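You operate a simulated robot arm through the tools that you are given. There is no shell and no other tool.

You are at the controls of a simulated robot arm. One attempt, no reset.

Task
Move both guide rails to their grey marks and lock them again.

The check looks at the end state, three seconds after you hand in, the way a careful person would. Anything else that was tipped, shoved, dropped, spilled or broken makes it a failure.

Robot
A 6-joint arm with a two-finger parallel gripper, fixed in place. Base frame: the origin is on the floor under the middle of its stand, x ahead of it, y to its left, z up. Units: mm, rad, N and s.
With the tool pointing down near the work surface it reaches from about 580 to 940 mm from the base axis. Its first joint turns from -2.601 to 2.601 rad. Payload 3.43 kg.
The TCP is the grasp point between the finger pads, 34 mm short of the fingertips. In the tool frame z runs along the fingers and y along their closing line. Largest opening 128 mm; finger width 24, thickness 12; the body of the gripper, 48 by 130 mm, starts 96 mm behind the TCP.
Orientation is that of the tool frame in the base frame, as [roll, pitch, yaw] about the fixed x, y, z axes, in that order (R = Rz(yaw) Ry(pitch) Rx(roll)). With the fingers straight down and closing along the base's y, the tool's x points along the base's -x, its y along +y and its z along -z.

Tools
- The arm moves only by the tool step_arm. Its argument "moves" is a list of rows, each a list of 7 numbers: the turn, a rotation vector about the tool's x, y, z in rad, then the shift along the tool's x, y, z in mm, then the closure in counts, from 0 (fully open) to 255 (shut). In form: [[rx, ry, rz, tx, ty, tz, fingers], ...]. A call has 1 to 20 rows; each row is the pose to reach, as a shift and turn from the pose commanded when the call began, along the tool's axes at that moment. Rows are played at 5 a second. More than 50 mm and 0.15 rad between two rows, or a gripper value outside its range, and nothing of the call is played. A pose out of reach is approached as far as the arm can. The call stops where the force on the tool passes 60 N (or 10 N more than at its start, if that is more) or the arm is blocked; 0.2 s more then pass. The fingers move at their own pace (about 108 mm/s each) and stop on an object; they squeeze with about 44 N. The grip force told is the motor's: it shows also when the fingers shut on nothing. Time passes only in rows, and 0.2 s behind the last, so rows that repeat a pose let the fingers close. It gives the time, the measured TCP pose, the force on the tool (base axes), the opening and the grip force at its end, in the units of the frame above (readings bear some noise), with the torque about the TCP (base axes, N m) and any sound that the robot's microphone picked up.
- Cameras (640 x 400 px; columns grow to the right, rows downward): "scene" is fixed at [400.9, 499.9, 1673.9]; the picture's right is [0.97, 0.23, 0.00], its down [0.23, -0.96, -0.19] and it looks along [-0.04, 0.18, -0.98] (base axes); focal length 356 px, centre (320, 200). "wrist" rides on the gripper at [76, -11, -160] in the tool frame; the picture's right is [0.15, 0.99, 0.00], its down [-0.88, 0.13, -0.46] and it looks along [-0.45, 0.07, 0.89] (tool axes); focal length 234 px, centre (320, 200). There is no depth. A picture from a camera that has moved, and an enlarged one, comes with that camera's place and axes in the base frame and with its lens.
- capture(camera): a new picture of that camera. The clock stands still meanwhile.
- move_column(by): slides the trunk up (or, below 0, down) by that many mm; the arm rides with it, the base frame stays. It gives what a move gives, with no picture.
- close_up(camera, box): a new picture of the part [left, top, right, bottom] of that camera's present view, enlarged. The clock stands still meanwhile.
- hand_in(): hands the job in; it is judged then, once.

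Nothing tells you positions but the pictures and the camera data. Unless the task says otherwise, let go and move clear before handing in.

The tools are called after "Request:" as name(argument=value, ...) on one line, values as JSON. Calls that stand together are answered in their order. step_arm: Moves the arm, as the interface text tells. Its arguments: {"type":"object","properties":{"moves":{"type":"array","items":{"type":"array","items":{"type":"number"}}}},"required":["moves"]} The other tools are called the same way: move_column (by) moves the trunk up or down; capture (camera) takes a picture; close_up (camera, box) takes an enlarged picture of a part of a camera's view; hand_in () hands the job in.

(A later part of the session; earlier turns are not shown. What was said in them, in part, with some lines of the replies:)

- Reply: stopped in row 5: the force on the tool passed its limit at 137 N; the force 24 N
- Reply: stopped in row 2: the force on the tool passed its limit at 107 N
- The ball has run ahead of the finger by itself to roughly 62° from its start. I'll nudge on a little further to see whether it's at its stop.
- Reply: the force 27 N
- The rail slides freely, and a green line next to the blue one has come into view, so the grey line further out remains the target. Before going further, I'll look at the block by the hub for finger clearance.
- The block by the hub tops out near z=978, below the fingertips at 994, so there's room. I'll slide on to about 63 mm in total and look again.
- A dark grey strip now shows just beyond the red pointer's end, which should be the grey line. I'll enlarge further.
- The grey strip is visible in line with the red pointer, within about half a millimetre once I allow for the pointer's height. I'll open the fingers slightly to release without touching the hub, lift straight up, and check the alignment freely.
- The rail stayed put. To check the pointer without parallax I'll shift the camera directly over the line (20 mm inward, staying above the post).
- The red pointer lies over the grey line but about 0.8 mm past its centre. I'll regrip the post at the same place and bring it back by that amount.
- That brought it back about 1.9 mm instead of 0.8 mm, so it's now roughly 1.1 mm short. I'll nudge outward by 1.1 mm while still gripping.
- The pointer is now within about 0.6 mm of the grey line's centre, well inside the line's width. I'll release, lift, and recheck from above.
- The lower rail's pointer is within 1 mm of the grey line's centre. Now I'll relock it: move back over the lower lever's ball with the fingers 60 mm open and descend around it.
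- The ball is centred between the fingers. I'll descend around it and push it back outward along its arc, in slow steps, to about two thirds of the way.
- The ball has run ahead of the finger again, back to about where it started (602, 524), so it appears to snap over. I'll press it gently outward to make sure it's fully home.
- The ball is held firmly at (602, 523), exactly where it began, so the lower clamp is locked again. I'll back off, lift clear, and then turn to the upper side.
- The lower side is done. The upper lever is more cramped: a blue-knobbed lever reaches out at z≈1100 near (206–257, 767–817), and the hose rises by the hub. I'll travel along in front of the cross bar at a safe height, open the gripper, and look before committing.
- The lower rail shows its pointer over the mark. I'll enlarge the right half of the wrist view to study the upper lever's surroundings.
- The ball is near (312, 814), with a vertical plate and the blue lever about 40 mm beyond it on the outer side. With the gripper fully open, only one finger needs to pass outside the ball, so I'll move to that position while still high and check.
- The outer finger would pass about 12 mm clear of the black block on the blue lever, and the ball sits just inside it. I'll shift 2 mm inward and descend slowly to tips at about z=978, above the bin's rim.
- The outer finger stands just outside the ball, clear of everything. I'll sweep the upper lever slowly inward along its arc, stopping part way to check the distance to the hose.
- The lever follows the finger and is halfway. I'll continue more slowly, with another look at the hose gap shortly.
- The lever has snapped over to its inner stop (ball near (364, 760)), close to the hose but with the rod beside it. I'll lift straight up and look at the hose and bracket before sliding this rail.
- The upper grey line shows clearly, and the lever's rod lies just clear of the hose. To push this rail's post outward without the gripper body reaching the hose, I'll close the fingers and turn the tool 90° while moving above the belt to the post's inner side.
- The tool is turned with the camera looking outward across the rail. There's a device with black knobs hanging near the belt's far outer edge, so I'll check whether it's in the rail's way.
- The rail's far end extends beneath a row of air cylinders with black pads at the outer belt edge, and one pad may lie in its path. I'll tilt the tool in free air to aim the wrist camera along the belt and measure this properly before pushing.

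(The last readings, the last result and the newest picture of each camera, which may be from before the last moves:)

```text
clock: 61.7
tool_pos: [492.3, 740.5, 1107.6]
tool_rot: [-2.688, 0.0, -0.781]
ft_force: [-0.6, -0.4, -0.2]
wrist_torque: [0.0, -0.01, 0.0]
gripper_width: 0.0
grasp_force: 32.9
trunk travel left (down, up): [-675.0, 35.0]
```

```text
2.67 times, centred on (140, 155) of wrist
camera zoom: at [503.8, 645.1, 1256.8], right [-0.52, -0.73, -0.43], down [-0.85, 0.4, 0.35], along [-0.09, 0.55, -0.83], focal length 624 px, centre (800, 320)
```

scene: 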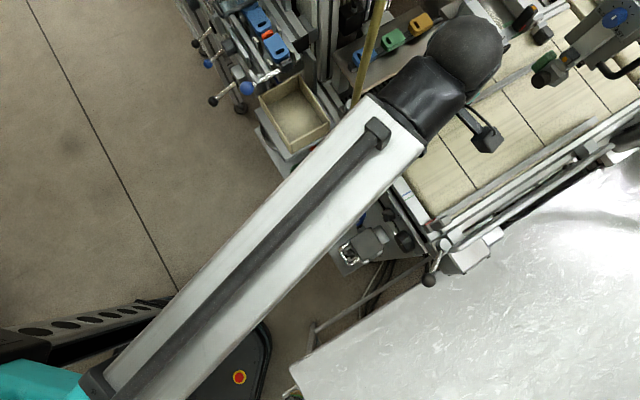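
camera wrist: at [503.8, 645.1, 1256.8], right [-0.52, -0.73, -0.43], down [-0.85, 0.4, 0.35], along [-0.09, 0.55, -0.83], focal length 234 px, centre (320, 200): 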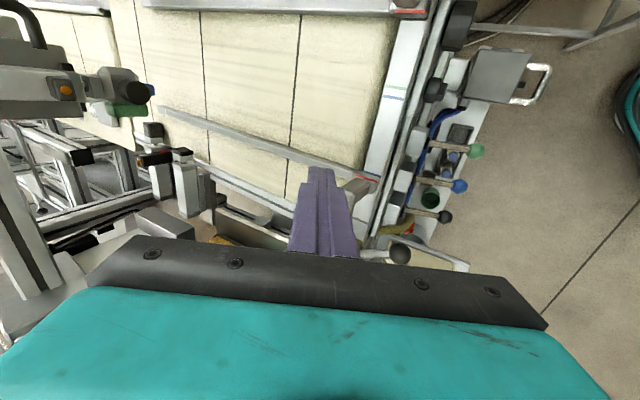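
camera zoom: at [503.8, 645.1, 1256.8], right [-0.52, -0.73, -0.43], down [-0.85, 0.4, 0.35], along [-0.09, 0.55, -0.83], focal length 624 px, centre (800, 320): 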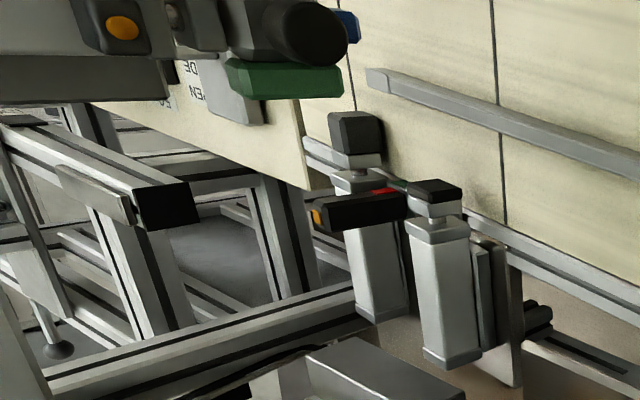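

The tilted view shows the rail's end, a small pad near it and a larger pad beyond. I'll enlarge this to measure their positions and heights.

Request:
close_up(camera="wrist", box=[130, 90, 230, 160])

Request:
close_up(camera="wrist", box=[140, 130, 220, 190])

Request:
close_up(camera="scene", box=[460, 0, 580, 80])

```text
5.71 times, centred on (180, 125) of wrist
camera zoom: at [503.8, 645.1, 1256.8], right [-0.52, -0.73, -0.43], down [-0.85, 0.4, 0.35], along [-0.09, 0.55, -0.83], focal length 1338 px, centre (1120, 629)
```

zoom: 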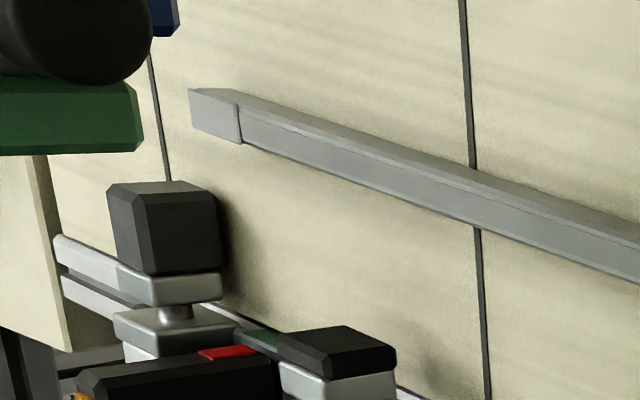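

```text
6.67 times, centred on (180, 160) of wrist
camera zoom: at [503.8, 645.1, 1256.8], right [-0.52, -0.73, -0.43], down [-0.85, 0.4, 0.35], along [-0.09, 0.55, -0.83], focal length 1561 px, centre (1253, 467)
```

zoom: 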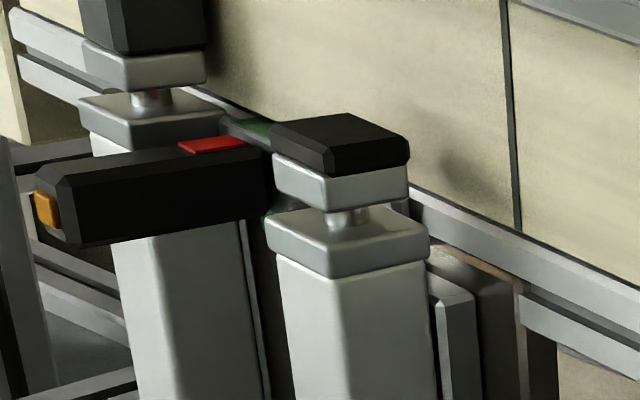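

```text
5.00 times, centred on (520, 40) of scene
camera zoom: at [400.9, 499.9, 1673.9], right [0.97, 0.23, 0.0], down [0.23, -0.96, -0.19], along [-0.04, 0.18, -0.98], focal length 1778 px, centre (-680, 1000)
```

zoom: 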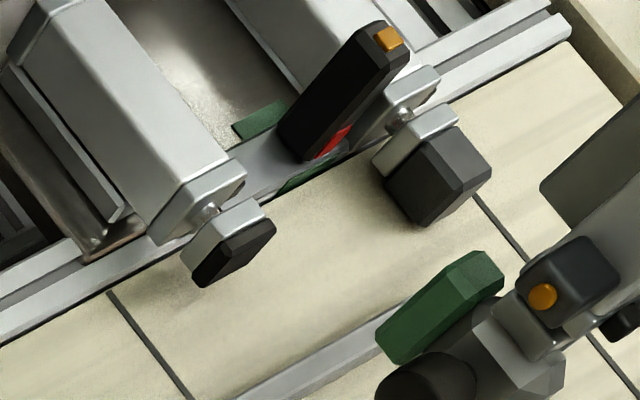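

By my estimate, the small pad's inner face lies roughly where the rail's outer side will come to rest, at a similar height, so contact is possible near the end of travel. I'll level the tool, lower beside the post's inner face, push part of the way and then recheck this gap.

Request:
step_arm(moves=[[-0.1, 0, 0, 0, 0, 0, 255], [-0.2, 0, 0, 0, 0, 0, 255], [-0.3, 0, 0, 0, 0, 0, 255], [-0.4, 0, 0, 0, 0, 0, 255], [-0.4536, 0, 0, 0, 0, 0, 255], [-0.4536, 0, 0, 0, 0, 0, 255]])

Request:
close_up(camera="wrist", box=[250, 110, 420, 270])

```text
clock: 63.1
tool_pos: [492.1, 741.5, 1108.6]
tool_rot: [3.14, 0.0, -0.783]
ft_force: [-0.3, 0.1, 0.0]
wrist_torque: [-0.01, 0.04, -0.04]
gripper_width: 0.2
grasp_force: 32.8
trunk travel left (down, up): [-675.0, 35.0]
```

```text
2.50 times, centred on (335, 190) of wrist
camera zoom: at [554.1, 695.8, 1268.0], right [-0.59, -0.81, 0.0], down [-0.72, 0.53, 0.46], along [-0.37, 0.27, -0.89], focal length 585 px, centre (282, 225)
```

zoom: 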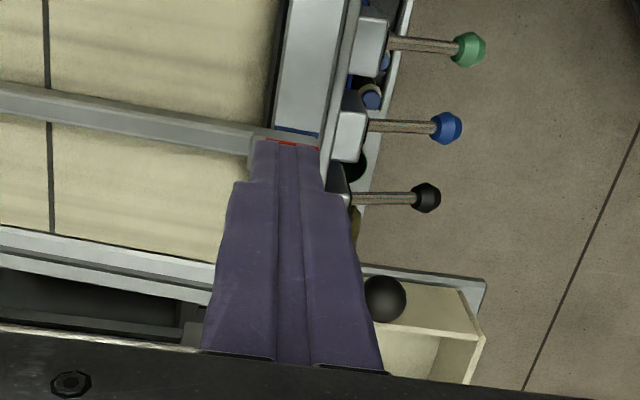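

The fingertips are just inside the red pointer, beside the post. I'll descend slowly to tips at about z=995.

Request:
step_arm(moves=[[0, 0, 0, 0, 0, 15, 255], [0, 0, 0, 0, 0, 30, 255], [0, 0, 0, 0, 0, 45, 255], [0, 0, 0, 0, 0, 60, 255], [0, 0, 0, 0, 0, 72, 255], [0, 0, 0, 0, 0, 79, 255], [0, 0, 0, 0, 0, 79, 255]])

Request:
capture(camera="wrist")

Request:
capture(camera="scene")

```text
clock: 64.7
tool_pos: [493.3, 741.7, 1027.7]
tool_rot: [-3.141, 0.001, -0.783]
ft_force: [0.9, 0.1, 0.6]
wrist_torque: [-0.02, -0.05, -0.01]
gripper_width: 0.0
grasp_force: 33.3
trunk travel left (down, up): [-675.0, 35.0]
```

```text
taken
camera wrist: at [553.9, 696.0, 1188.9], right [-0.59, -0.81, 0.0], down [-0.72, 0.53, 0.46], along [-0.37, 0.27, -0.89], focal length 234 px, centre (320, 200)
```

wrist: 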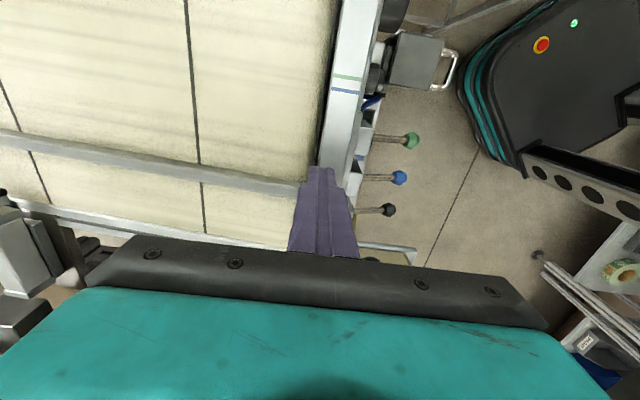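

```text
taken
```

scene: 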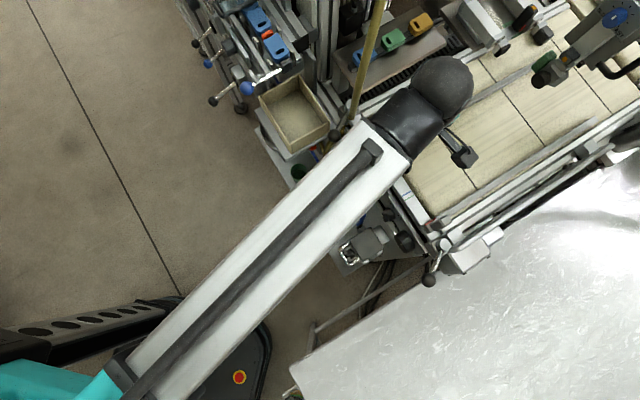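

I'm beside the post with the closed fingers. I'll push it outward a first stretch of about 18 mm and watch the force.

Request:
step_arm(moves=[[0, 0, 0, -4, 0, 0, 255], [0, 0, 0, -8, 0, 0, 255], [0, 0, 0, -11, 0, 0, 255], [0, 0, 0, -14, 0, 0, 255], [0, 0, 0, -18, 0, 0, 255], [0, 0, 0, -22, 0, 0, 255], [0, 0, 0, -26, 0, 0, 255], [0, 0, 0, -30, 0, 0, 255], [0, 0, 0, -30, 0, 0, 255]])

Request:
close_up(camera="wrist", box=[250, 110, 420, 270])

```text
clock: 66.7
tool_pos: [471.6, 762.7, 1029.1]
tool_rot: [3.141, 0.0, -0.782]
ft_force: [0.3, -1.5, 0.3]
wrist_torque: [0.03, 0.04, 0.03]
gripper_width: 0.0
grasp_force: 33.3
trunk travel left (down, up): [-675.0, 35.0]
```

```text
2.50 times, centred on (335, 190) of wrist
camera zoom: at [532.6, 717.1, 1188.8], right [-0.59, -0.81, 0.0], down [-0.72, 0.53, 0.46], along [-0.37, 0.27, -0.89], focal length 585 px, centre (282, 225)
```

zoom: 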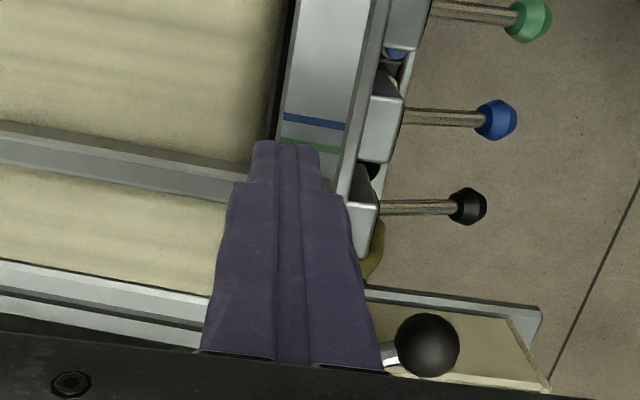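

The rail follows with almost no force, and the blue and green lines are now uncovered. I'll push on to about 48 mm of travel and then check the far end against the pad.

Request:
step_arm(moves=[[0, 0, 0, -5, 0, 0, 255], [0, 0, 0, -10, 0, 0, 255], [0, 0, 0, -15, 0, 0, 255], [0, 0, 0, -20, 0, 0, 255], [0, 0, 0, -25, 0, 0, 255], [0, 0, 0, -30, 0, 0, 255], [0, 0, 0, -30, 0, 0, 255]])

Request:
capture(camera="wrist")

Request:
capture(camera="scene")

Request:
close_up(camera="scene", box=[440, 0, 560, 80])

```text
clock: 68.3
tool_pos: [451.4, 783.5, 1028.3]
tool_rot: [3.138, 0.0, -0.782]
ft_force: [1.5, -1.4, 1.1]
wrist_torque: [0.02, 0.04, -0.02]
gripper_width: 0.1
grasp_force: 33.3
trunk travel left (down, up): [-675.0, 35.0]
```

```text
taken
camera wrist: at [510.9, 737.9, 1188.5], right [-0.59, -0.81, 0.0], down [-0.72, 0.53, 0.46], along [-0.37, 0.27, -0.89], focal length 234 px, centre (320, 200)
```

wrist: 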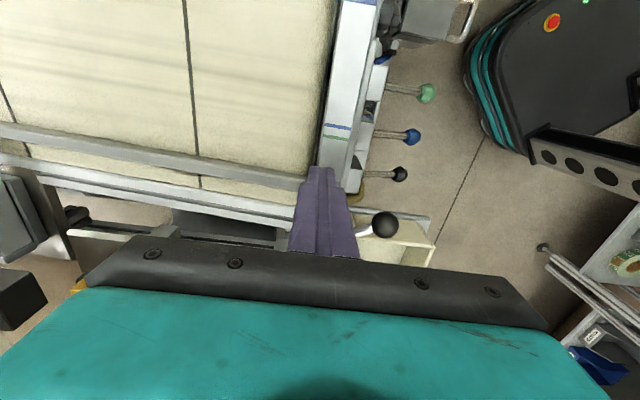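

```text
taken
```

scene: 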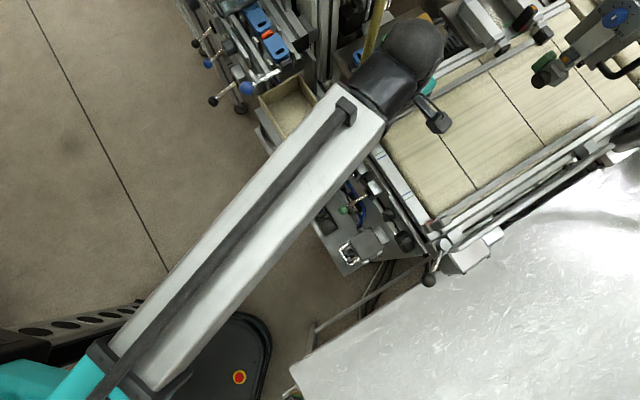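

```text
5.00 times, centred on (500, 40) of scene
camera zoom: at [400.9, 499.9, 1673.9], right [0.97, 0.23, 0.0], down [0.23, -0.96, -0.19], along [-0.04, 0.18, -0.98], focal length 1778 px, centre (-580, 1000)
```

zoom: 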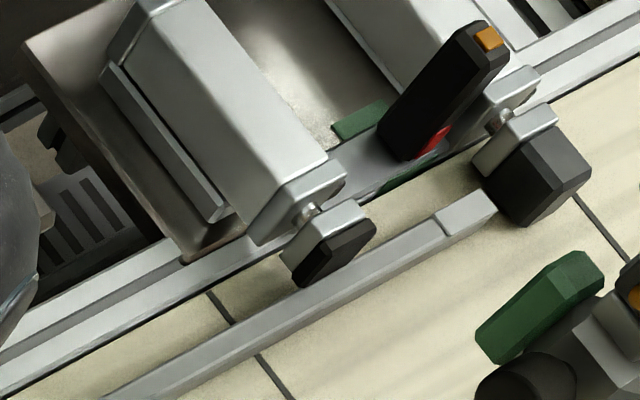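

At about 48 mm of travel the rail's outer edge is already close to the small pad in the scene view. I'll lift off and use the tilted wrist view again to measure the true gap and heights before going any further.

Request:
step_arm(moves=[[0, 0, 0, 3, 0, 0, 255], [0, 0, 0, 3, 0, -20, 255], [0, 0, 0, 3, 0, -45, 255], [0, 0, 0, 3, 0, -70, 255], [0, 0, 0, 3, 0, -85, 255], [0, 0, 0, 3, 0, -85, 255]])

Request:
step_arm(moves=[[0.1, 0, 0, 0, 0, 0, 255], [0.2, 0, 0, 0, 0, 0, 255], [0.3, 0, 0, 0, 0, 0, 255], [0.4, 0, 0, 0, 0, 0, 255], [0.5, 0, 0, 0, 0, 0, 255], [0.5, 0, 0, 0, 0, 0, 255]])

Request:
capture(camera="wrist")

Request:
close_up(camera="wrist", box=[130, 100, 250, 180])

Request:
close_up(camera="scene", box=[480, 20, 550, 68])

```text
clock: 69.7
tool_pos: [452.4, 781.9, 1114.2]
tool_rot: [3.141, 0.0, -0.782]
ft_force: [-0.1, 0.0, -0.4]
wrist_torque: [-0.01, 0.0, -0.02]
gripper_width: 0.0
grasp_force: 33.3
trunk travel left (down, up): [-675.0, 35.0]
```

```text
clock: 71.1
tool_pos: [452.4, 782.5, 1114.6]
tool_rot: [-2.64, 0.001, -0.781]
ft_force: [0.1, 0.8, 1.2]
wrist_torque: [-0.01, -0.03, 0.02]
gripper_width: 0.0
grasp_force: 33.0
trunk travel left (down, up): [-675.0, 35.0]
```

```text
taken
camera wrist: at [458.3, 680.9, 1259.7], right [-0.51, -0.72, -0.47], down [-0.86, 0.38, 0.34], along [-0.06, 0.58, -0.81], focal length 234 px, centre (320, 200)
```

wrist: 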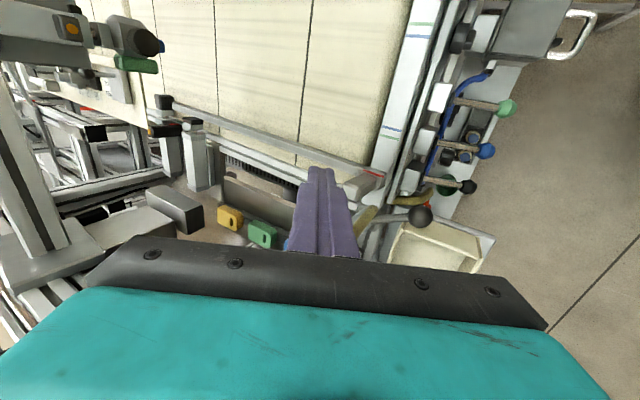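

```text
5.00 times, centred on (190, 140) of wrist
camera zoom: at [458.3, 680.9, 1259.7], right [-0.51, -0.72, -0.47], down [-0.86, 0.38, 0.34], along [-0.06, 0.58, -0.81], focal length 1171 px, centre (970, 500)
```

zoom: 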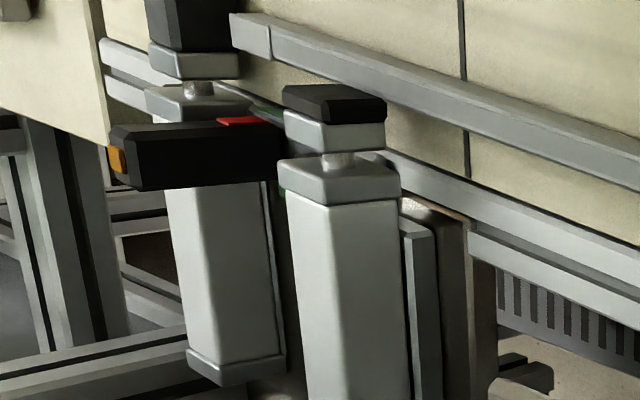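

```text
8.33 times, centred on (515, 44) of scene
camera zoom: at [400.9, 499.9, 1673.9], right [0.97, 0.23, 0.0], down [0.23, -0.96, -0.19], along [-0.04, 0.18, -0.98], focal length 2962 px, centre (-1305, 1500)
```

zoom: 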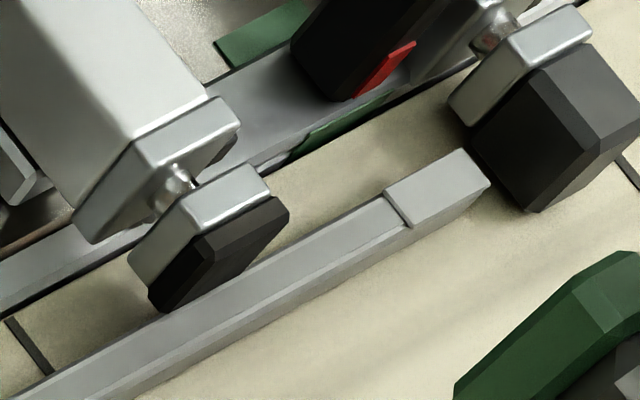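

I can now see the rail's end cap in both views. I'll take tighter enlargements of the pad and rail to compare their heights using the same pair of pictures.

Request:
close_up(camera="wrist", box=[165, 95, 225, 135])

Request:
close_up(camera="scene", box=[485, 30, 530, 60])

```text
10.00 times, centred on (195, 115) of wrist
camera zoom: at [458.3, 680.9, 1259.7], right [-0.51, -0.72, -0.47], down [-0.86, 0.38, 0.34], along [-0.06, 0.58, -0.81], focal length 2342 px, centre (1570, 1050)
```

zoom: 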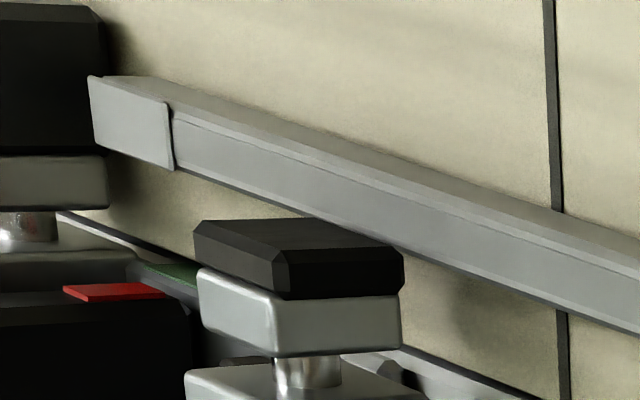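

```text
13.33 times, centred on (508, 45) of scene
camera zoom: at [400.9, 499.9, 1673.9], right [0.97, 0.23, 0.0], down [0.23, -0.96, -0.19], along [-0.04, 0.18, -0.98], focal length 4740 px, centre (-2180, 2267)
```

zoom: 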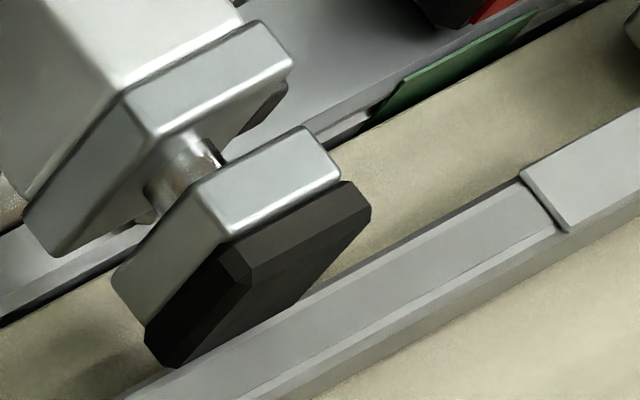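

In both views the pad's lower edge coincides with the rail's top outer edge, so the rail should be passing just beneath the pad. I'll level the tool, go back down, and continue in very small pushes with a force check each time.

Request:
step_arm(moves=[[-0.1, 0, 0, 0, 0, 0, 255], [-0.2, 0, 0, 0, 0, 0, 255], [-0.3, 0, 0, 0, 0, 0, 255], [-0.4, 0, 0, 0, 0, 0, 255], [-0.5, 0, 0, 0, 0, 0, 255], [-0.5, 0, 0, 0, 0, 0, 255]])

Request:
step_arm(moves=[[0, 0, 0, 3, 0, 15, 255], [0, 0, 0, 3, 0, 35, 255], [0, 0, 0, 3, 0, 55, 255], [0, 0, 0, 3, 0, 72, 255], [0, 0, 0, 3, 0, 84, 255], [0, 0, 0, 3, 0, 84, 255]])

```text
clock: 72.5
tool_pos: [452.4, 781.0, 1113.4]
tool_rot: [3.141, 0.0, -0.781]
ft_force: [0.3, 0.2, 0.1]
wrist_torque: [0.02, 0.0, 0.01]
gripper_width: 0.0
grasp_force: 32.6
trunk travel left (down, up): [-675.0, 35.0]
```

```text
clock: 73.9
tool_pos: [455.3, 779.7, 1030.3]
tool_rot: [3.141, 0.0, -0.781]
ft_force: [1.2, -0.2, -0.5]
wrist_torque: [0.01, 0.0, 0.0]
gripper_width: 0.0
grasp_force: 33.2
trunk travel left (down, up): [-675.0, 35.0]
```

I'm back beside the post, about 5 mm off it. Now a small push of roughly 4 mm beyond contact, reading the force.

Request:
step_arm(moves=[[0, 0, 0, -3, 0, 0, 255], [0, 0, 0, -5, 0, 0, 255], [0, 0, 0, -6.5, 0, 0, 255], [0, 0, 0, -8, 0, 0, 255], [0, 0, 0, -9.5, 0, 0, 255]])

Request:
close_up(camera="scene", box=[485, 30, 530, 60])

```text
clock: 75.1
tool_pos: [447.5, 785.2, 1030.0]
tool_rot: [3.14, 0.002, -0.783]
ft_force: [1.0, -2.2, -0.4]
wrist_torque: [0.03, -0.01, 0.01]
gripper_width: 0.0
grasp_force: 33.1
trunk travel left (down, up): [-675.0, 35.0]
```

```text
13.33 times, centred on (508, 45) of scene
camera zoom: at [400.9, 499.9, 1673.9], right [0.97, 0.23, 0.0], down [0.23, -0.96, -0.19], along [-0.04, 0.18, -0.98], focal length 4740 px, centre (-2180, 2267)
```

zoom: 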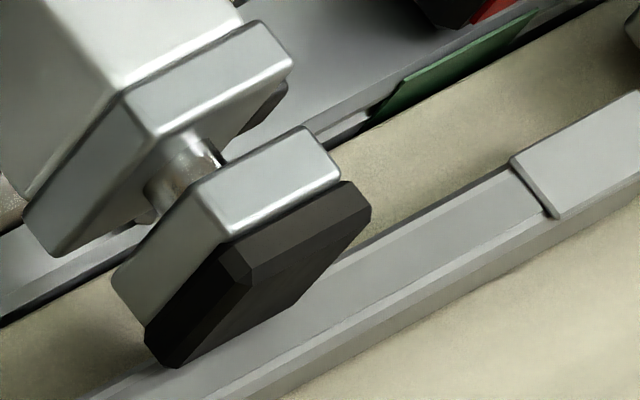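

The rail moved on freely and now passes beneath the pad (the pad hides its edge), with only 2 N of force. I'll continue in small steps.

Request:
step_arm(moves=[[0, 0, 0, -2, 0, 0, 255], [0, 0, 0, -4, 0, 0, 255], [0, 0, 0, -6, 0, 0, 255], [0, 0, 0, -8, 0, 0, 255], [0, 0, 0, -8, 0, 0, 255]])

Request:
close_up(camera="scene", box=[485, 30, 530, 60])

Request:
close_up(camera="wrist", box=[250, 110, 420, 270])

```text
clock: 76.3
tool_pos: [441.7, 790.9, 1029.9]
tool_rot: [-3.141, 0.0, -0.782]
ft_force: [2.4, -0.5, 0.4]
wrist_torque: [0.0, 0.02, -0.03]
gripper_width: 0.1
grasp_force: 32.5
trunk travel left (down, up): [-675.0, 35.0]
```

```text
13.33 times, centred on (508, 45) of scene
camera zoom: at [400.9, 499.9, 1673.9], right [0.97, 0.23, 0.0], down [0.23, -0.96, -0.19], along [-0.04, 0.18, -0.98], focal length 4740 px, centre (-2180, 2267)
```

zoom: 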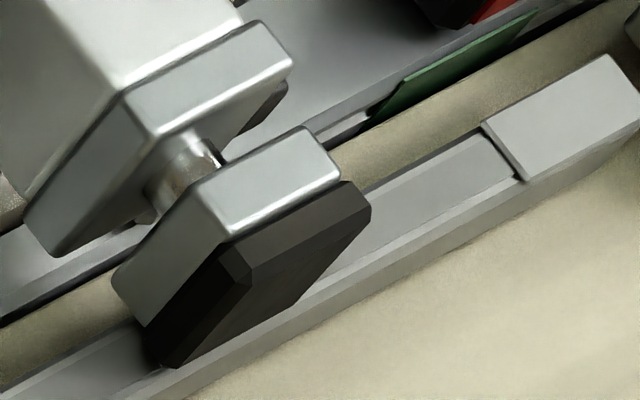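

```text
2.50 times, centred on (335, 190) of wrist
camera zoom: at [503.2, 745.9, 1189.8], right [-0.59, -0.81, 0.0], down [-0.72, 0.53, 0.46], along [-0.37, 0.27, -0.89], focal length 585 px, centre (282, 225)
```

zoom: 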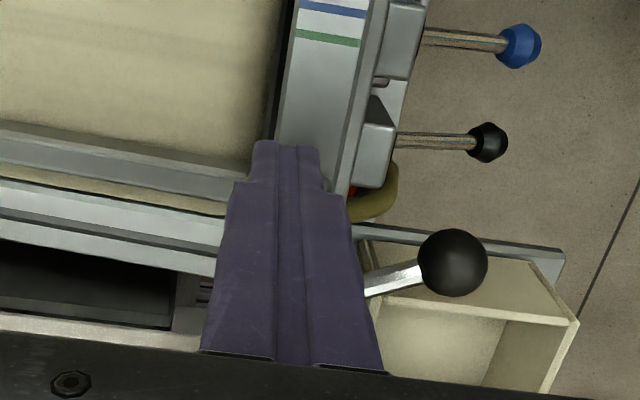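

The rail keeps passing under the pad, which hasn't moved. I estimate 11–13 mm remain; I'll push 8 mm more in small steps, then lift and look at the pointer.

Request:
step_arm(moves=[[0, 0, 0, -2, 0, 0, 255], [0, 0, 0, -4, 0, 0, 255], [0, 0, 0, -6, 0, 0, 255], [0, 0, 0, -8, 0, 0, 255], [0, 0, 0, -8, 0, 0, 255]])

Request:
capture(camera="scene")

Request:
close_up(camera="wrist", box=[250, 110, 420, 270])

```text
clock: 77.5
tool_pos: [435.7, 796.4, 1029.3]
tool_rot: [3.14, 0.001, -0.782]
ft_force: [0.9, -1.6, 0.4]
wrist_torque: [0.0, 0.02, 0.01]
gripper_width: 0.1
grasp_force: 32.8
trunk travel left (down, up): [-675.0, 35.0]
```

```text
taken
```

scene: 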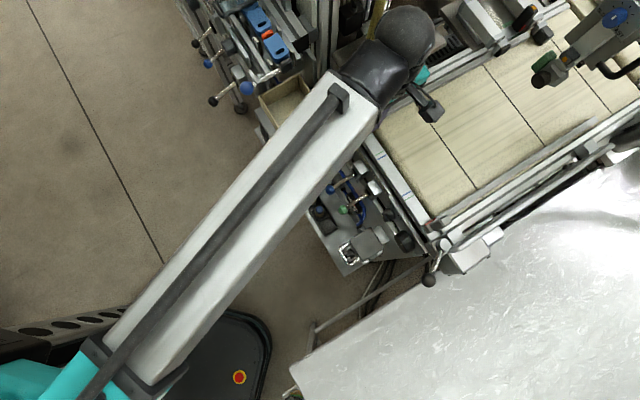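

```text
2.50 times, centred on (335, 190) of wrist
camera zoom: at [497.4, 751.4, 1189.5], right [-0.59, -0.81, 0.0], down [-0.72, 0.53, 0.46], along [-0.37, 0.27, -0.89], focal length 585 px, centre (282, 225)
```

zoom: 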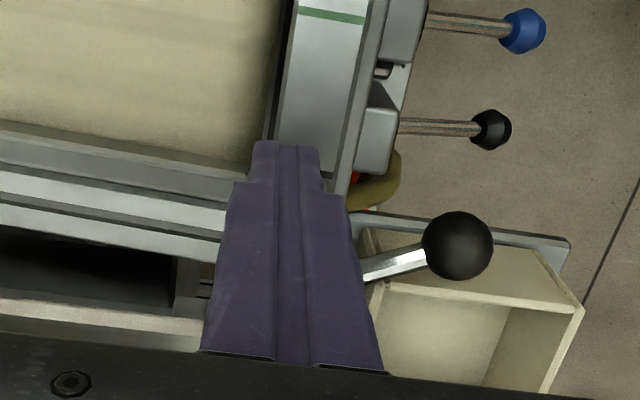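

The force stays low and the hose is untouched. I'll back off, lift, and turn the camera back so it can look straight down on the red pointer and the grey line.

Request:
step_arm(moves=[[0, 0, 0, 4, 0, 0, 255], [0, 0, 0, 5, 0, -15, 255], [0, 0, 0, 5, 0, -40, 255], [0, 0, 0, 5, 0, -65, 255], [0, 0, 0, 5, 0, -90, 255], [0, 0, 0, 10, 0, -110, 255], [0, 0, 0, 20, 0, -121, 255], [0, 0, 0, 35, 0, -121, 255], [0, 0, 0, 50, 0, -121, 255], [0, 0, 0, 65, 0, -121, 255], [0, 0, 0, 65, 0, -121, 255]])

Request:
step_arm(moves=[[0, 0, 0.13, 0, 6, 0, 255], [0, 0, 0.26, 0, 12, 0, 255], [0, 0, 0.39, 0, 18, 0, 255], [0, 0, 0.52, 0, 24, 0, 255], [0, 0, 0.65, 0, 30, 0, 255], [0, 0, 0.78, 0, 36, 0, 255], [0, 0, 0.91, 0, 40, 0, 255], [0, 0, 1.04, 0, 40, 0, 255], [0, 0, 1.17, 0, 40, 0, 255], [0, 0, 1.3, 0, 40, 0, 255], [0, 0, 1.43, 0, 40, 0, 255], [0, 0, 1.53, 0, 40, 0, 255], [0, 0, 1.594, 0, 40, 0, 255], [0, 0, 1.594, 0, 40, 0, 255]])

Request:
capture(camera="wrist")

```text
clock: 79.9
tool_pos: [483.1, 751.4, 1150.6]
tool_rot: [3.139, 0.0, -0.782]
ft_force: [-0.5, 0.2, -0.2]
wrist_torque: [-0.02, 0.01, 0.02]
gripper_width: 0.0
grasp_force: 32.6
out of reach, approached as far as the arm can: row 5, 6, 7
trunk travel left (down, up): [-675.0, 35.0]
```

```text
clock: 82.9
tool_pos: [454.5, 723.8, 1150.2]
tool_rot: [-3.141, 0.0, -2.378]
ft_force: [0.0, 0.5, 0.5]
wrist_torque: [-0.02, 0.01, -0.02]
gripper_width: 0.0
grasp_force: 33.3
trunk travel left (down, up): [-675.0, 35.0]
```

```text
taken
camera wrist: at [406.7, 662.4, 1310.7], right [-0.79, 0.61, 0.0], down [0.55, 0.7, 0.45], along [0.28, 0.36, -0.89], focal length 234 px, centre (320, 200)
```

wrist: 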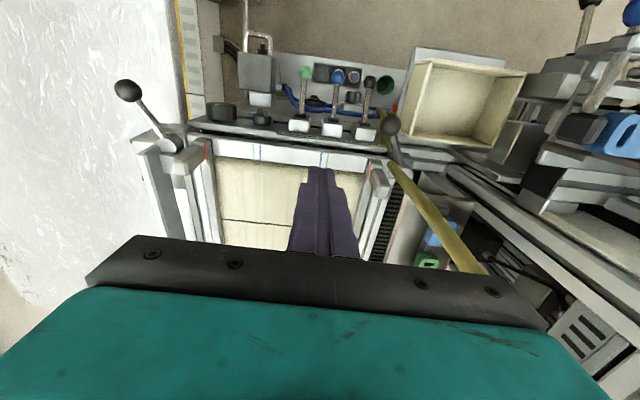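

The red pointer and upper bracket come into view at the right. I'll slide along so the camera sits directly over the pointer, keeping clear of the hose.

Request:
step_arm(moves=[[0, 0, 0, 0, 15, 0, 255], [0, 0, 0, 0, 30, 0, 255], [0, 0, 0, 0, 45, 0, 255], [0, 0, 0, 0, 60, 0, 255], [0, 0, 0, 0, 75, 0, 255], [0, 0, 0, 0, 84, 0, 255], [0, 0, 0, 0, 84, 0, 255]])

Request:
capture(camera="wrist")

Request:
close_up(camera="wrist", box=[270, 130, 360, 190])

```text
clock: 84.5
tool_pos: [396.8, 783.1, 1151.6]
tool_rot: [-3.142, -0.003, -2.376]
ft_force: [0.1, 0.8, -0.5]
wrist_torque: [0.01, -0.03, -0.01]
gripper_width: 0.1
grasp_force: 32.9
trunk travel left (down, up): [-675.0, 35.0]
```

```text
taken
camera wrist: at [349.0, 723.0, 1310.7], right [-0.79, 0.61, 0.0], down [0.54, 0.7, 0.45], along [0.28, 0.36, -0.89], focal length 234 px, centre (320, 200)
```

wrist: 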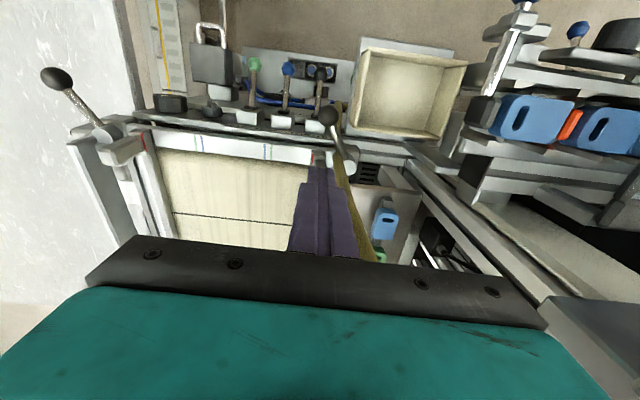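

```text
6.67 times, centred on (315, 160) of wrist
camera zoom: at [349.0, 723.0, 1310.7], right [-0.79, 0.61, 0.0], down [0.54, 0.7, 0.45], along [0.28, 0.36, -0.89], focal length 1561 px, centre (353, 467)
```

zoom: 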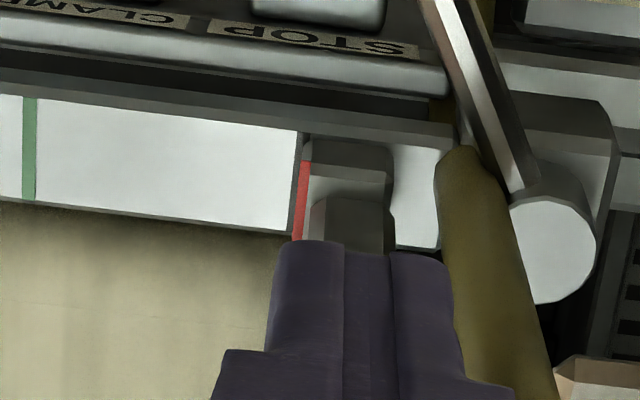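

The grey line shows directly beside the red pointer now. I'll enlarge further to measure the remaining offset.

Request:
close_up(camera="wrist", box=[298, 146, 328, 166])

```text
16.00 times, centred on (313, 156) of wrist
camera zoom: at [349.0, 723.0, 1310.7], right [-0.79, 0.61, 0.0], down [0.54, 0.7, 0.45], along [0.28, 0.36, -0.89], focal length 3747 px, centre (432, 904)
```

zoom: 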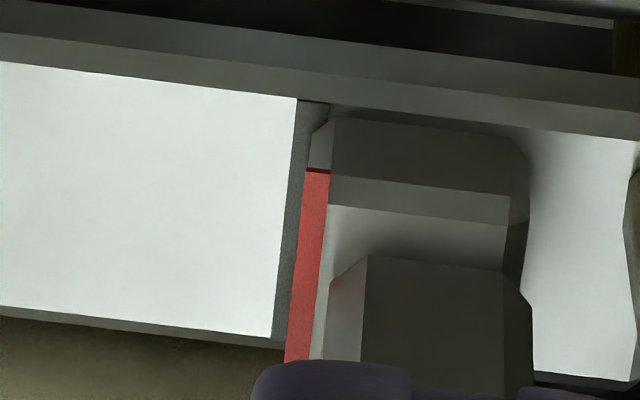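

The pointer lies over the grey line, about 1 mm past its centre, and I'll leave it there rather than risk reaching round the hose. Now to lock the upper lever: I'll open the gripper and use the outer face of one finger to push the ball outward from the inside, which keeps the gripper body away from the blue lever.

Request:
step_arm(moves=[[0, 0, 0, 5, -12, 0, 255], [0, 0, 0, 10, -25, 0, 255], [0, 0, 0, 16, -40, 0, 200], [0, 0, 0, 23, -55, 10, 120], [0, 0, 0, 30, -70, 25, 40], [0, 0, 0, 36, -82, 40, 0], [0, 0, 0, 39, -88, 56, 0], [0, 0, 0, 39, -88, 56, 0], [0, 0, 0, 39, -88, 56, 0]])

Request:
capture(camera="wrist")

Request:
close_up(camera="wrist", box=[340, 110, 500, 220])

```text
clock: 86.5
tool_pos: [428.4, 694.9, 1094.9]
tool_rot: [-3.14, -0.002, -2.374]
ft_force: [1.2, 0.9, -0.8]
wrist_torque: [-0.01, -0.01, 0.05]
gripper_width: 128.0
grasp_force: 0.0
trunk travel left (down, up): [-675.0, 35.0]
```

```text
taken
camera wrist: at [381.0, 632.8, 1254.3], right [-0.79, 0.61, 0.0], down [0.54, 0.7, 0.45], along [0.28, 0.36, -0.89], focal length 234 px, centre (320, 200)
```

wrist: 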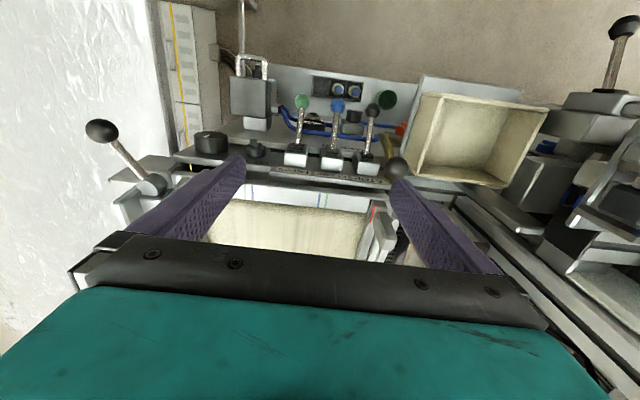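

```text
3.64 times, centred on (420, 165) of wrist
camera zoom: at [381.0, 632.8, 1254.3], right [-0.79, 0.61, 0.0], down [0.54, 0.7, 0.45], along [0.28, 0.36, -0.89], focal length 852 px, centre (-44, 327)
```

zoom: 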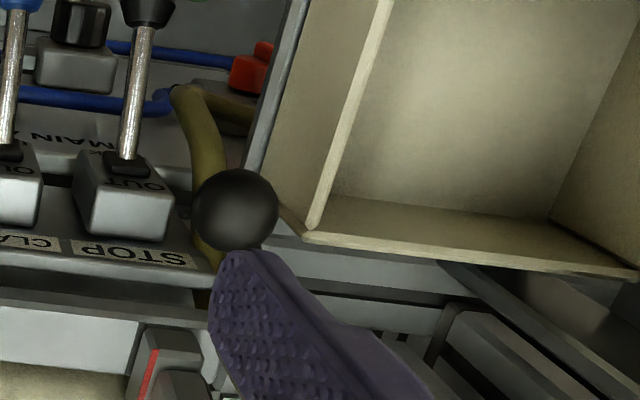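

The ball is at (365, 761), just outside the finger with too little room. I'll shift 4 mm inward first, then descend beside it.

Request:
step_arm(moves=[[0, 0, 0, 0, -4.5, 0, 0], [0, 0, 0, 0, -4.5, 0, 0], [0, 0, 0, 0, -4.5, 20, 0], [0, 0, 0, 0, -4.5, 40, 0], [0, 0, 0, 0, -4.5, 58, 0], [0, 0, 0, 0, -4.5, 72, 0], [0, 0, 0, 0, -4.5, 83, 0], [0, 0, 0, 0, -4.5, 83, 0]])

Request:
close_up(camera="wrist", box=[330, 120, 510, 240])

```text
clock: 88.3
tool_pos: [431.5, 689.0, 1012.4]
tool_rot: [-3.14, -0.002, -2.376]
ft_force: [0.1, -0.2, -0.6]
wrist_torque: [-0.03, -0.03, 0.02]
gripper_width: 128.2
grasp_force: 0.0
trunk travel left (down, up): [-675.0, 35.0]
```

```text
3.33 times, centred on (420, 180) of wrist
camera zoom: at [384.1, 629.5, 1171.6], right [-0.79, 0.61, 0.0], down [0.54, 0.7, 0.45], along [0.28, 0.36, -0.89], focal length 781 px, centre (-13, 267)
```

zoom: 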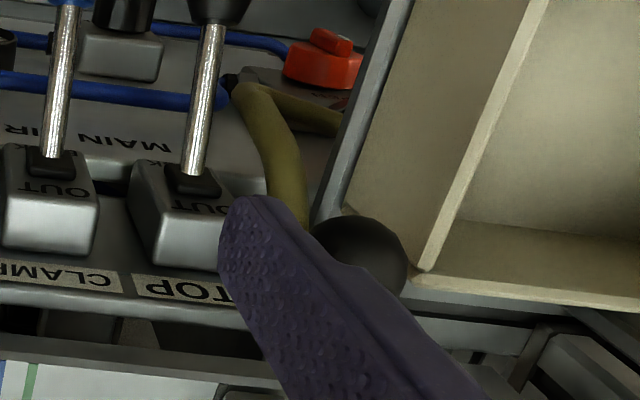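

The ball lies just outside the finger at the right height. I'll sweep it back outward along the arc, slowly, about halfway first.

Request:
step_arm(moves=[[0, 0, 0, -0.5, 4, 0, 0], [0, 0, 0, -1, 8, 0, 0], [0, 0, 0, 1, 13, 0, 0], [0, 0, 0, 3, 18, 0, 0], [0, 0, 0, 4.4, 23, 0, 0], [0, 0, 0, 6, 28, 0, 0], [0, 0, 0, 7.5, 33, 0, 0], [0, 0, 0, 8.3, 38, 0, 0], [0, 0, 0, 8.9, 43, 0, 0], [0, 0, 0, 9.3, 48, 0, 0], [0, 0, 0, 9.3, 48, 0, 0]])

Request:
close_up(camera="wrist", box=[330, 120, 510, 240])

```text
clock: 90.7
tool_pos: [392.1, 718.1, 1011.3]
tool_rot: [-3.141, 0.001, -2.375]
ft_force: [-0.3, 0.7, 0.0]
wrist_torque: [0.02, 0.01, -0.02]
gripper_width: 127.9
grasp_force: 0.2
trunk travel left (down, up): [-675.0, 35.0]
```

```text
3.33 times, centred on (420, 180) of wrist
camera zoom: at [344.5, 657.7, 1171.6], right [-0.79, 0.61, 0.0], down [0.54, 0.7, 0.46], along [0.28, 0.36, -0.89], focal length 781 px, centre (-13, 267)
```

zoom: 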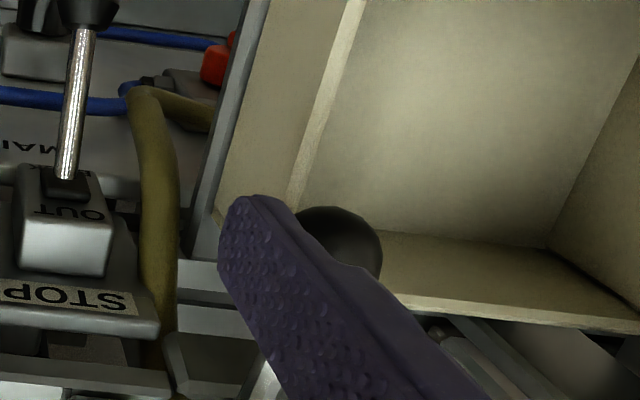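

The ball follows nicely. I'll continue the sweep to its outer stop and press lightly at the end.

Request:
step_arm(moves=[[0, 0, 0, 0.1, 4, 0, 0], [0, 0, 0, 0.2, 8, 0, 0], [0, 0, 0, 0.2, 12, 0, 0], [0, 0, 0, -0.8, 16, 0, 0], [0, 0, 0, -1.8, 20, 0, 0], [0, 0, 0, -2.8, 25, 0, 0], [0, 0, 0, -4, 28.5, 0, 0], [0, 0, 0, -5.5, 32, 0, 0], [0, 0, 0, -7, 35, 0, 0], [0, 0, 0, -7, 37, 0, 0]])

Request:
close_up(camera="wrist", box=[330, 120, 510, 240])

Request:
capture(camera="scene")

```text
clock: 92.9
tool_pos: [371.9, 749.0, 1012.6]
tool_rot: [-3.14, -0.002, -2.376]
ft_force: [0.9, -2.6, -0.5]
wrist_torque: [-0.01, 0.02, 0.06]
gripper_width: 126.9
grasp_force: 0.1
trunk travel left (down, up): [-675.0, 35.0]
```

```text
3.33 times, centred on (420, 180) of wrist
camera zoom: at [324.2, 688.4, 1172.0], right [-0.79, 0.61, 0.0], down [0.54, 0.7, 0.45], along [0.28, 0.36, -0.89], focal length 781 px, centre (-13, 267)
```

zoom: 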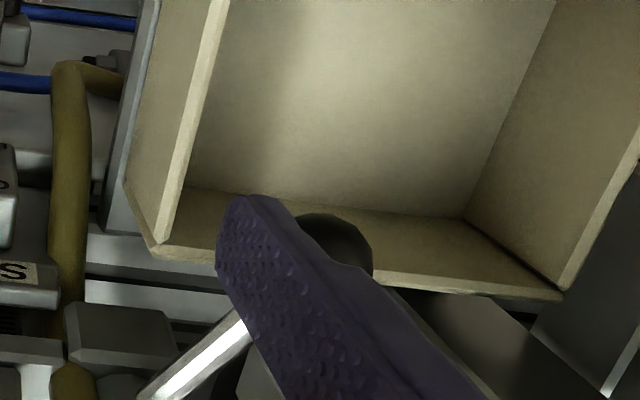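

```text
taken
```

scene: 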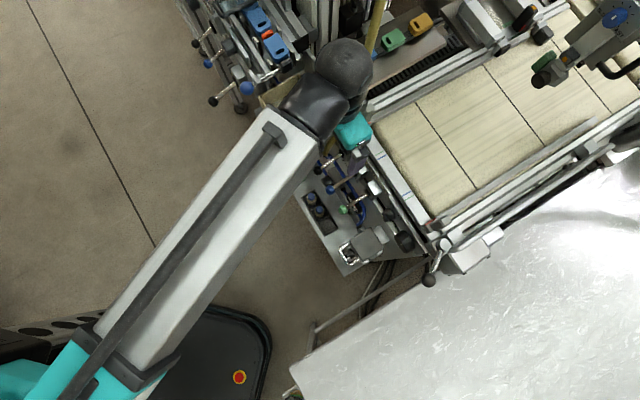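

The lever is about at its outer stop with a light contact force. I'll press a few millimetres more to make sure it's fully seated.

Request:
step_arm(moves=[[0, 0, 0, 0, 2, 0, 0], [0, 0, 0, 0, 4, 0, 0], [0, 0, 0, 0, 5.5, 0, 0], [0, 0, 0, 0, 5.5, 0, 0]])

Request:
close_up(camera="wrist", box=[330, 120, 510, 240])

```text
clock: 93.9
tool_pos: [369.1, 752.3, 1011.9]
tool_rot: [-3.141, -0.002, -2.379]
ft_force: [9.3, -10.8, -2.0]
wrist_torque: [-0.33, -0.3, 0.0]
gripper_width: 119.8
grasp_force: 0.0
trunk travel left (down, up): [-675.0, 35.0]
```

```text
3.33 times, centred on (420, 180) of wrist
camera zoom: at [321.4, 691.6, 1172.0], right [-0.79, 0.61, 0.0], down [0.55, 0.7, 0.45], along [0.28, 0.36, -0.89], focal length 781 px, centre (-13, 267)
```

zoom: 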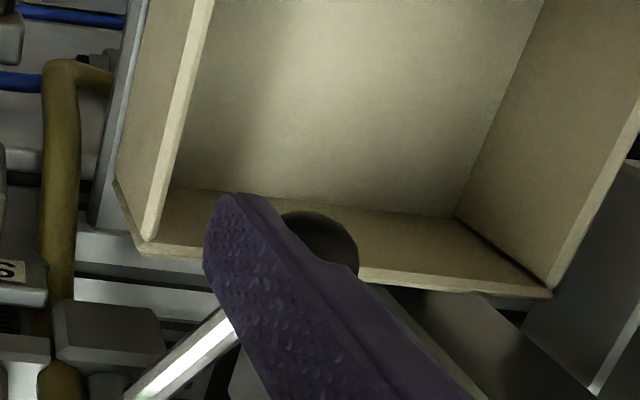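

The lever is firmly against its stop (14 N with no further movement). I'll back off and lift straight up, then check both levers and pointers.

Request:
step_arm(moves=[[0, 0, 0, 0, -5, 0, 0], [0, 0, 0, 0, -12, 0, 0], [0, 0, 0, 0, -16, 0, 0], [0, 0, 0, 0, -16, -20, 0], [0, 0, 0, 0, -16, -45, 0], [0, 0, 0, 0, -16, -70, 0], [0, 0, 0, 0, -16, -90, 0], [0, 0, 0, 0, -16, -90, 0]])

Request:
capture(camera="wrist")

Request:
close_up(camera="wrist", box=[250, 130, 420, 250])

```text
clock: 95.7
tool_pos: [377.7, 742.0, 1102.4]
tool_rot: [-3.141, -0.001, -2.375]
ft_force: [0.5, 0.1, 0.0]
wrist_torque: [-0.01, 0.0, 0.0]
gripper_width: 128.1
grasp_force: 0.1
trunk travel left (down, up): [-675.0, 35.0]
```

```text
taken
camera wrist: at [331.4, 681.0, 1261.6], right [-0.79, 0.61, 0.0], down [0.54, 0.7, 0.45], along [0.28, 0.36, -0.89], focal length 234 px, centre (320, 200)
```

wrist: 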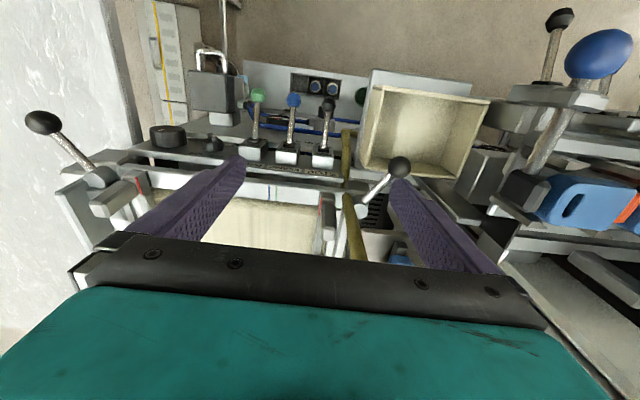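

```text
3.33 times, centred on (335, 190) of wrist
camera zoom: at [331.4, 681.0, 1261.6], right [-0.79, 0.61, 0.0], down [0.54, 0.7, 0.45], along [0.28, 0.36, -0.89], focal length 781 px, centre (270, 233)
```

zoom: 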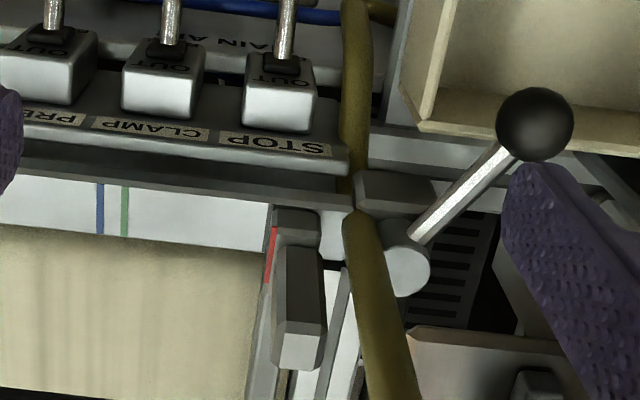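

Both levers are back at their original locked angles (upper ball at (312, 814) as at the start). I'll enlarge both pointers to confirm that locking didn't shift them.

Request:
close_up(camera="wrist", box=[300, 175, 345, 205])

Request:
close_up(camera="wrist", box=[70, 150, 180, 230])

Request:
close_up(camera="scene", box=[400, 190, 480, 290])

```text
13.33 times, centred on (322, 190) of wrist
camera zoom: at [331.4, 681.0, 1261.6], right [-0.79, 0.61, 0.0], down [0.54, 0.7, 0.45], along [0.28, 0.36, -0.89], focal length 3122 px, centre (287, 333)
```

zoom: 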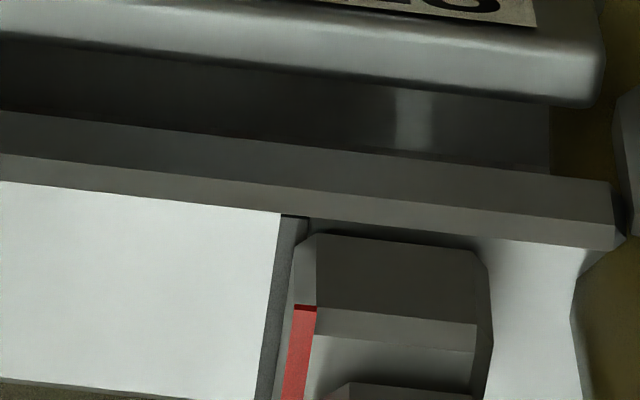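

```text
5.00 times, centred on (125, 190) of wrist
camera zoom: at [331.4, 681.0, 1261.6], right [-0.79, 0.61, 0.0], down [0.54, 0.7, 0.45], along [0.28, 0.36, -0.89], focal length 1171 px, centre (1295, 250)
```

zoom: 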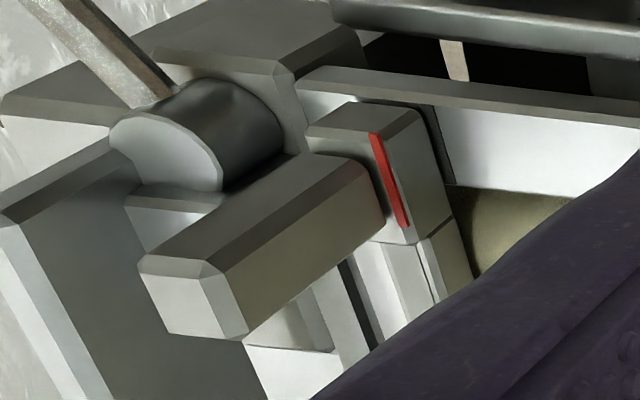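

```text
4.00 times, centred on (440, 240) of scene
camera zoom: at [400.9, 499.9, 1673.9], right [0.97, 0.23, 0.0], down [0.23, -0.96, -0.19], along [-0.04, 0.18, -0.98], focal length 1422 px, centre (-160, 40)
```

zoom: 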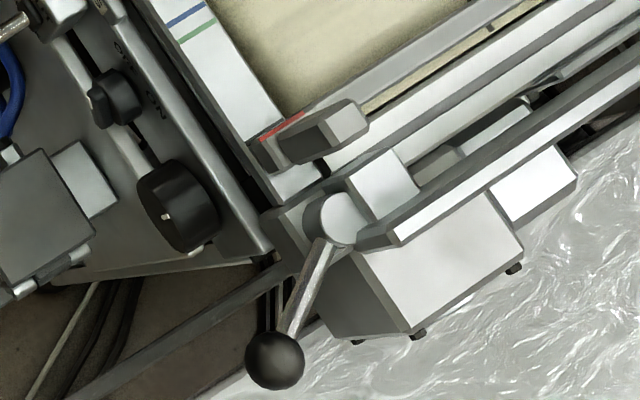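

Both pointers remain over the grey lines, within about 1 mm, and the locks are home. I'll retreat away from the machine and take a final look at the whole scene.

Request:
step_arm(moves=[[0, 0, 0, 15, 0, 0, 0], [0, 0, 0, 32, 0, -4, 0], [0, 0, 0, 50, 0, -8, 0], [0, 0, 0, 68, 0, -8, 0], [0, 0, 0, 85, 0, -8, 0], [0, 0, 0, 100, 0, -8, 0], [0, 0, 0, 100, 0, -8, 0]])

Request:
capture(camera="scene")

Request:
capture(camera="wrist")

Request:
close_up(camera="scene", box=[300, 60, 460, 170])

Request:
close_up(camera="scene", box=[440, 0, 640, 130])

```text
clock: 97.3
tool_pos: [306.1, 673.3, 1111.0]
tool_rot: [3.142, -0.002, -2.376]
ft_force: [-1.1, 0.0, 0.1]
wrist_torque: [0.01, 0.03, 0.03]
gripper_width: 127.9
grasp_force: 0.1
trunk travel left (down, up): [-675.0, 35.0]
```

```text
taken
```

scene: 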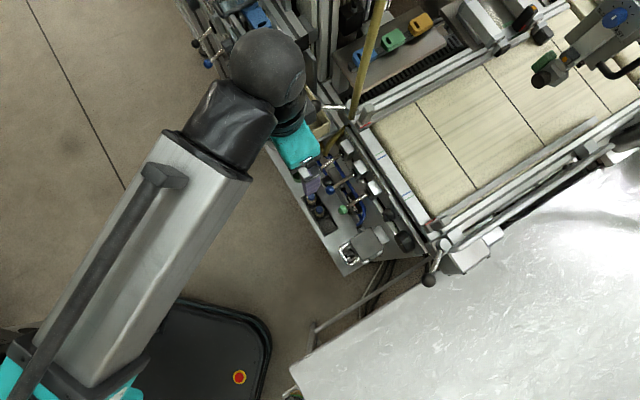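

```text
taken
camera wrist: at [258.5, 612.0, 1270.4], right [-0.79, 0.61, 0.0], down [0.54, 0.7, 0.45], along [0.28, 0.36, -0.89], focal length 234 px, centre (320, 200)
```

wrist: 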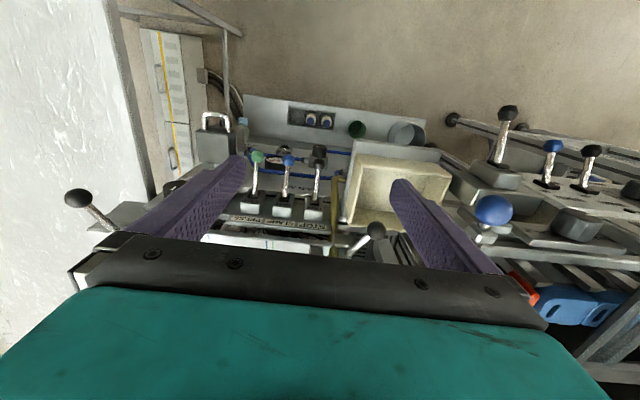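

```text
3.64 times, centred on (380, 115) of scene
camera zoom: at [400.9, 499.9, 1673.9], right [0.97, 0.23, 0.0], down [0.23, -0.96, -0.19], along [-0.04, 0.18, -0.98], focal length 1293 px, centre (102, 509)
```

zoom: 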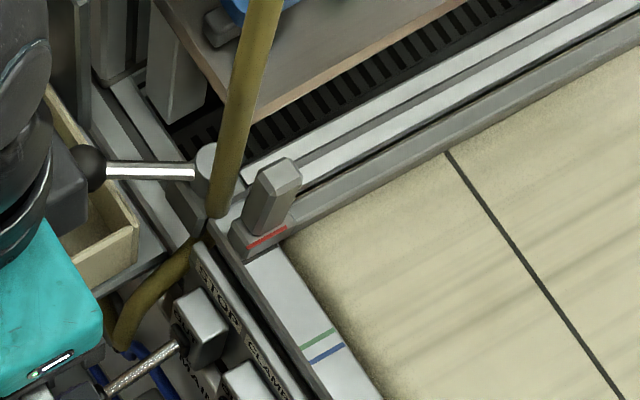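

```text
3.08 times, centred on (540, 65) of scene
camera zoom: at [400.9, 499.9, 1673.9], right [0.97, 0.23, 0.0], down [0.23, -0.96, -0.19], along [-0.04, 0.18, -0.98], focal length 1094 px, centre (-357, 615)
```

zoom: 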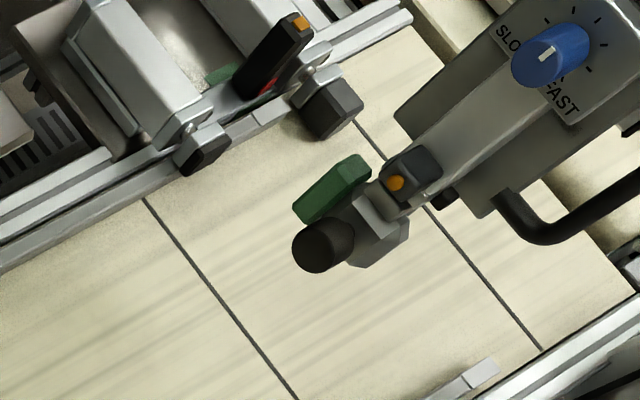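

Both rails now sit with their red pointers over the grey lines, to within about 1 mm. Both clamp levers are back at their locked stops, and the hose, bin, valve levers and air pads are where they were. The gripper is open and clear of the machine, so I'm handing in.

Request:
hand_in()

```text
The job is handed in.
```

I moved both guide rails to their grey marks, locked them again and handed the job in. No verdict has come back yet.

- **Rails:** each rail moved about 70 mm outward. Both red pointers lie over their grey lines, about 0.8 mm past centre on the lower rail and about 1 mm past on the upper. I left the upper one there because correcting it meant reaching round the hose.
- **Locks:** both levers are back at the angle they started from and held firm when I pressed on them. Neither pointer appears to have moved when its rail was locked.
- **Surroundings:** the hose, bin and valve levers look unmoved in the last pictures, and so do the two air-cylinder pads at the far edge of the belt. The upper rail passes just beneath one of those pads. I pushed it through in small steps, the force never rose above about 2.5 N, and the pad stayed put.
- **Stops along the way:** early on, the wrist camera touched the robot's own forearm twice in open air, with force peaks of 137 and 107 N. Nothing on the machine was involved, and I lowered the arm to avoid it after that.

The gripper is open and clear of the machine.
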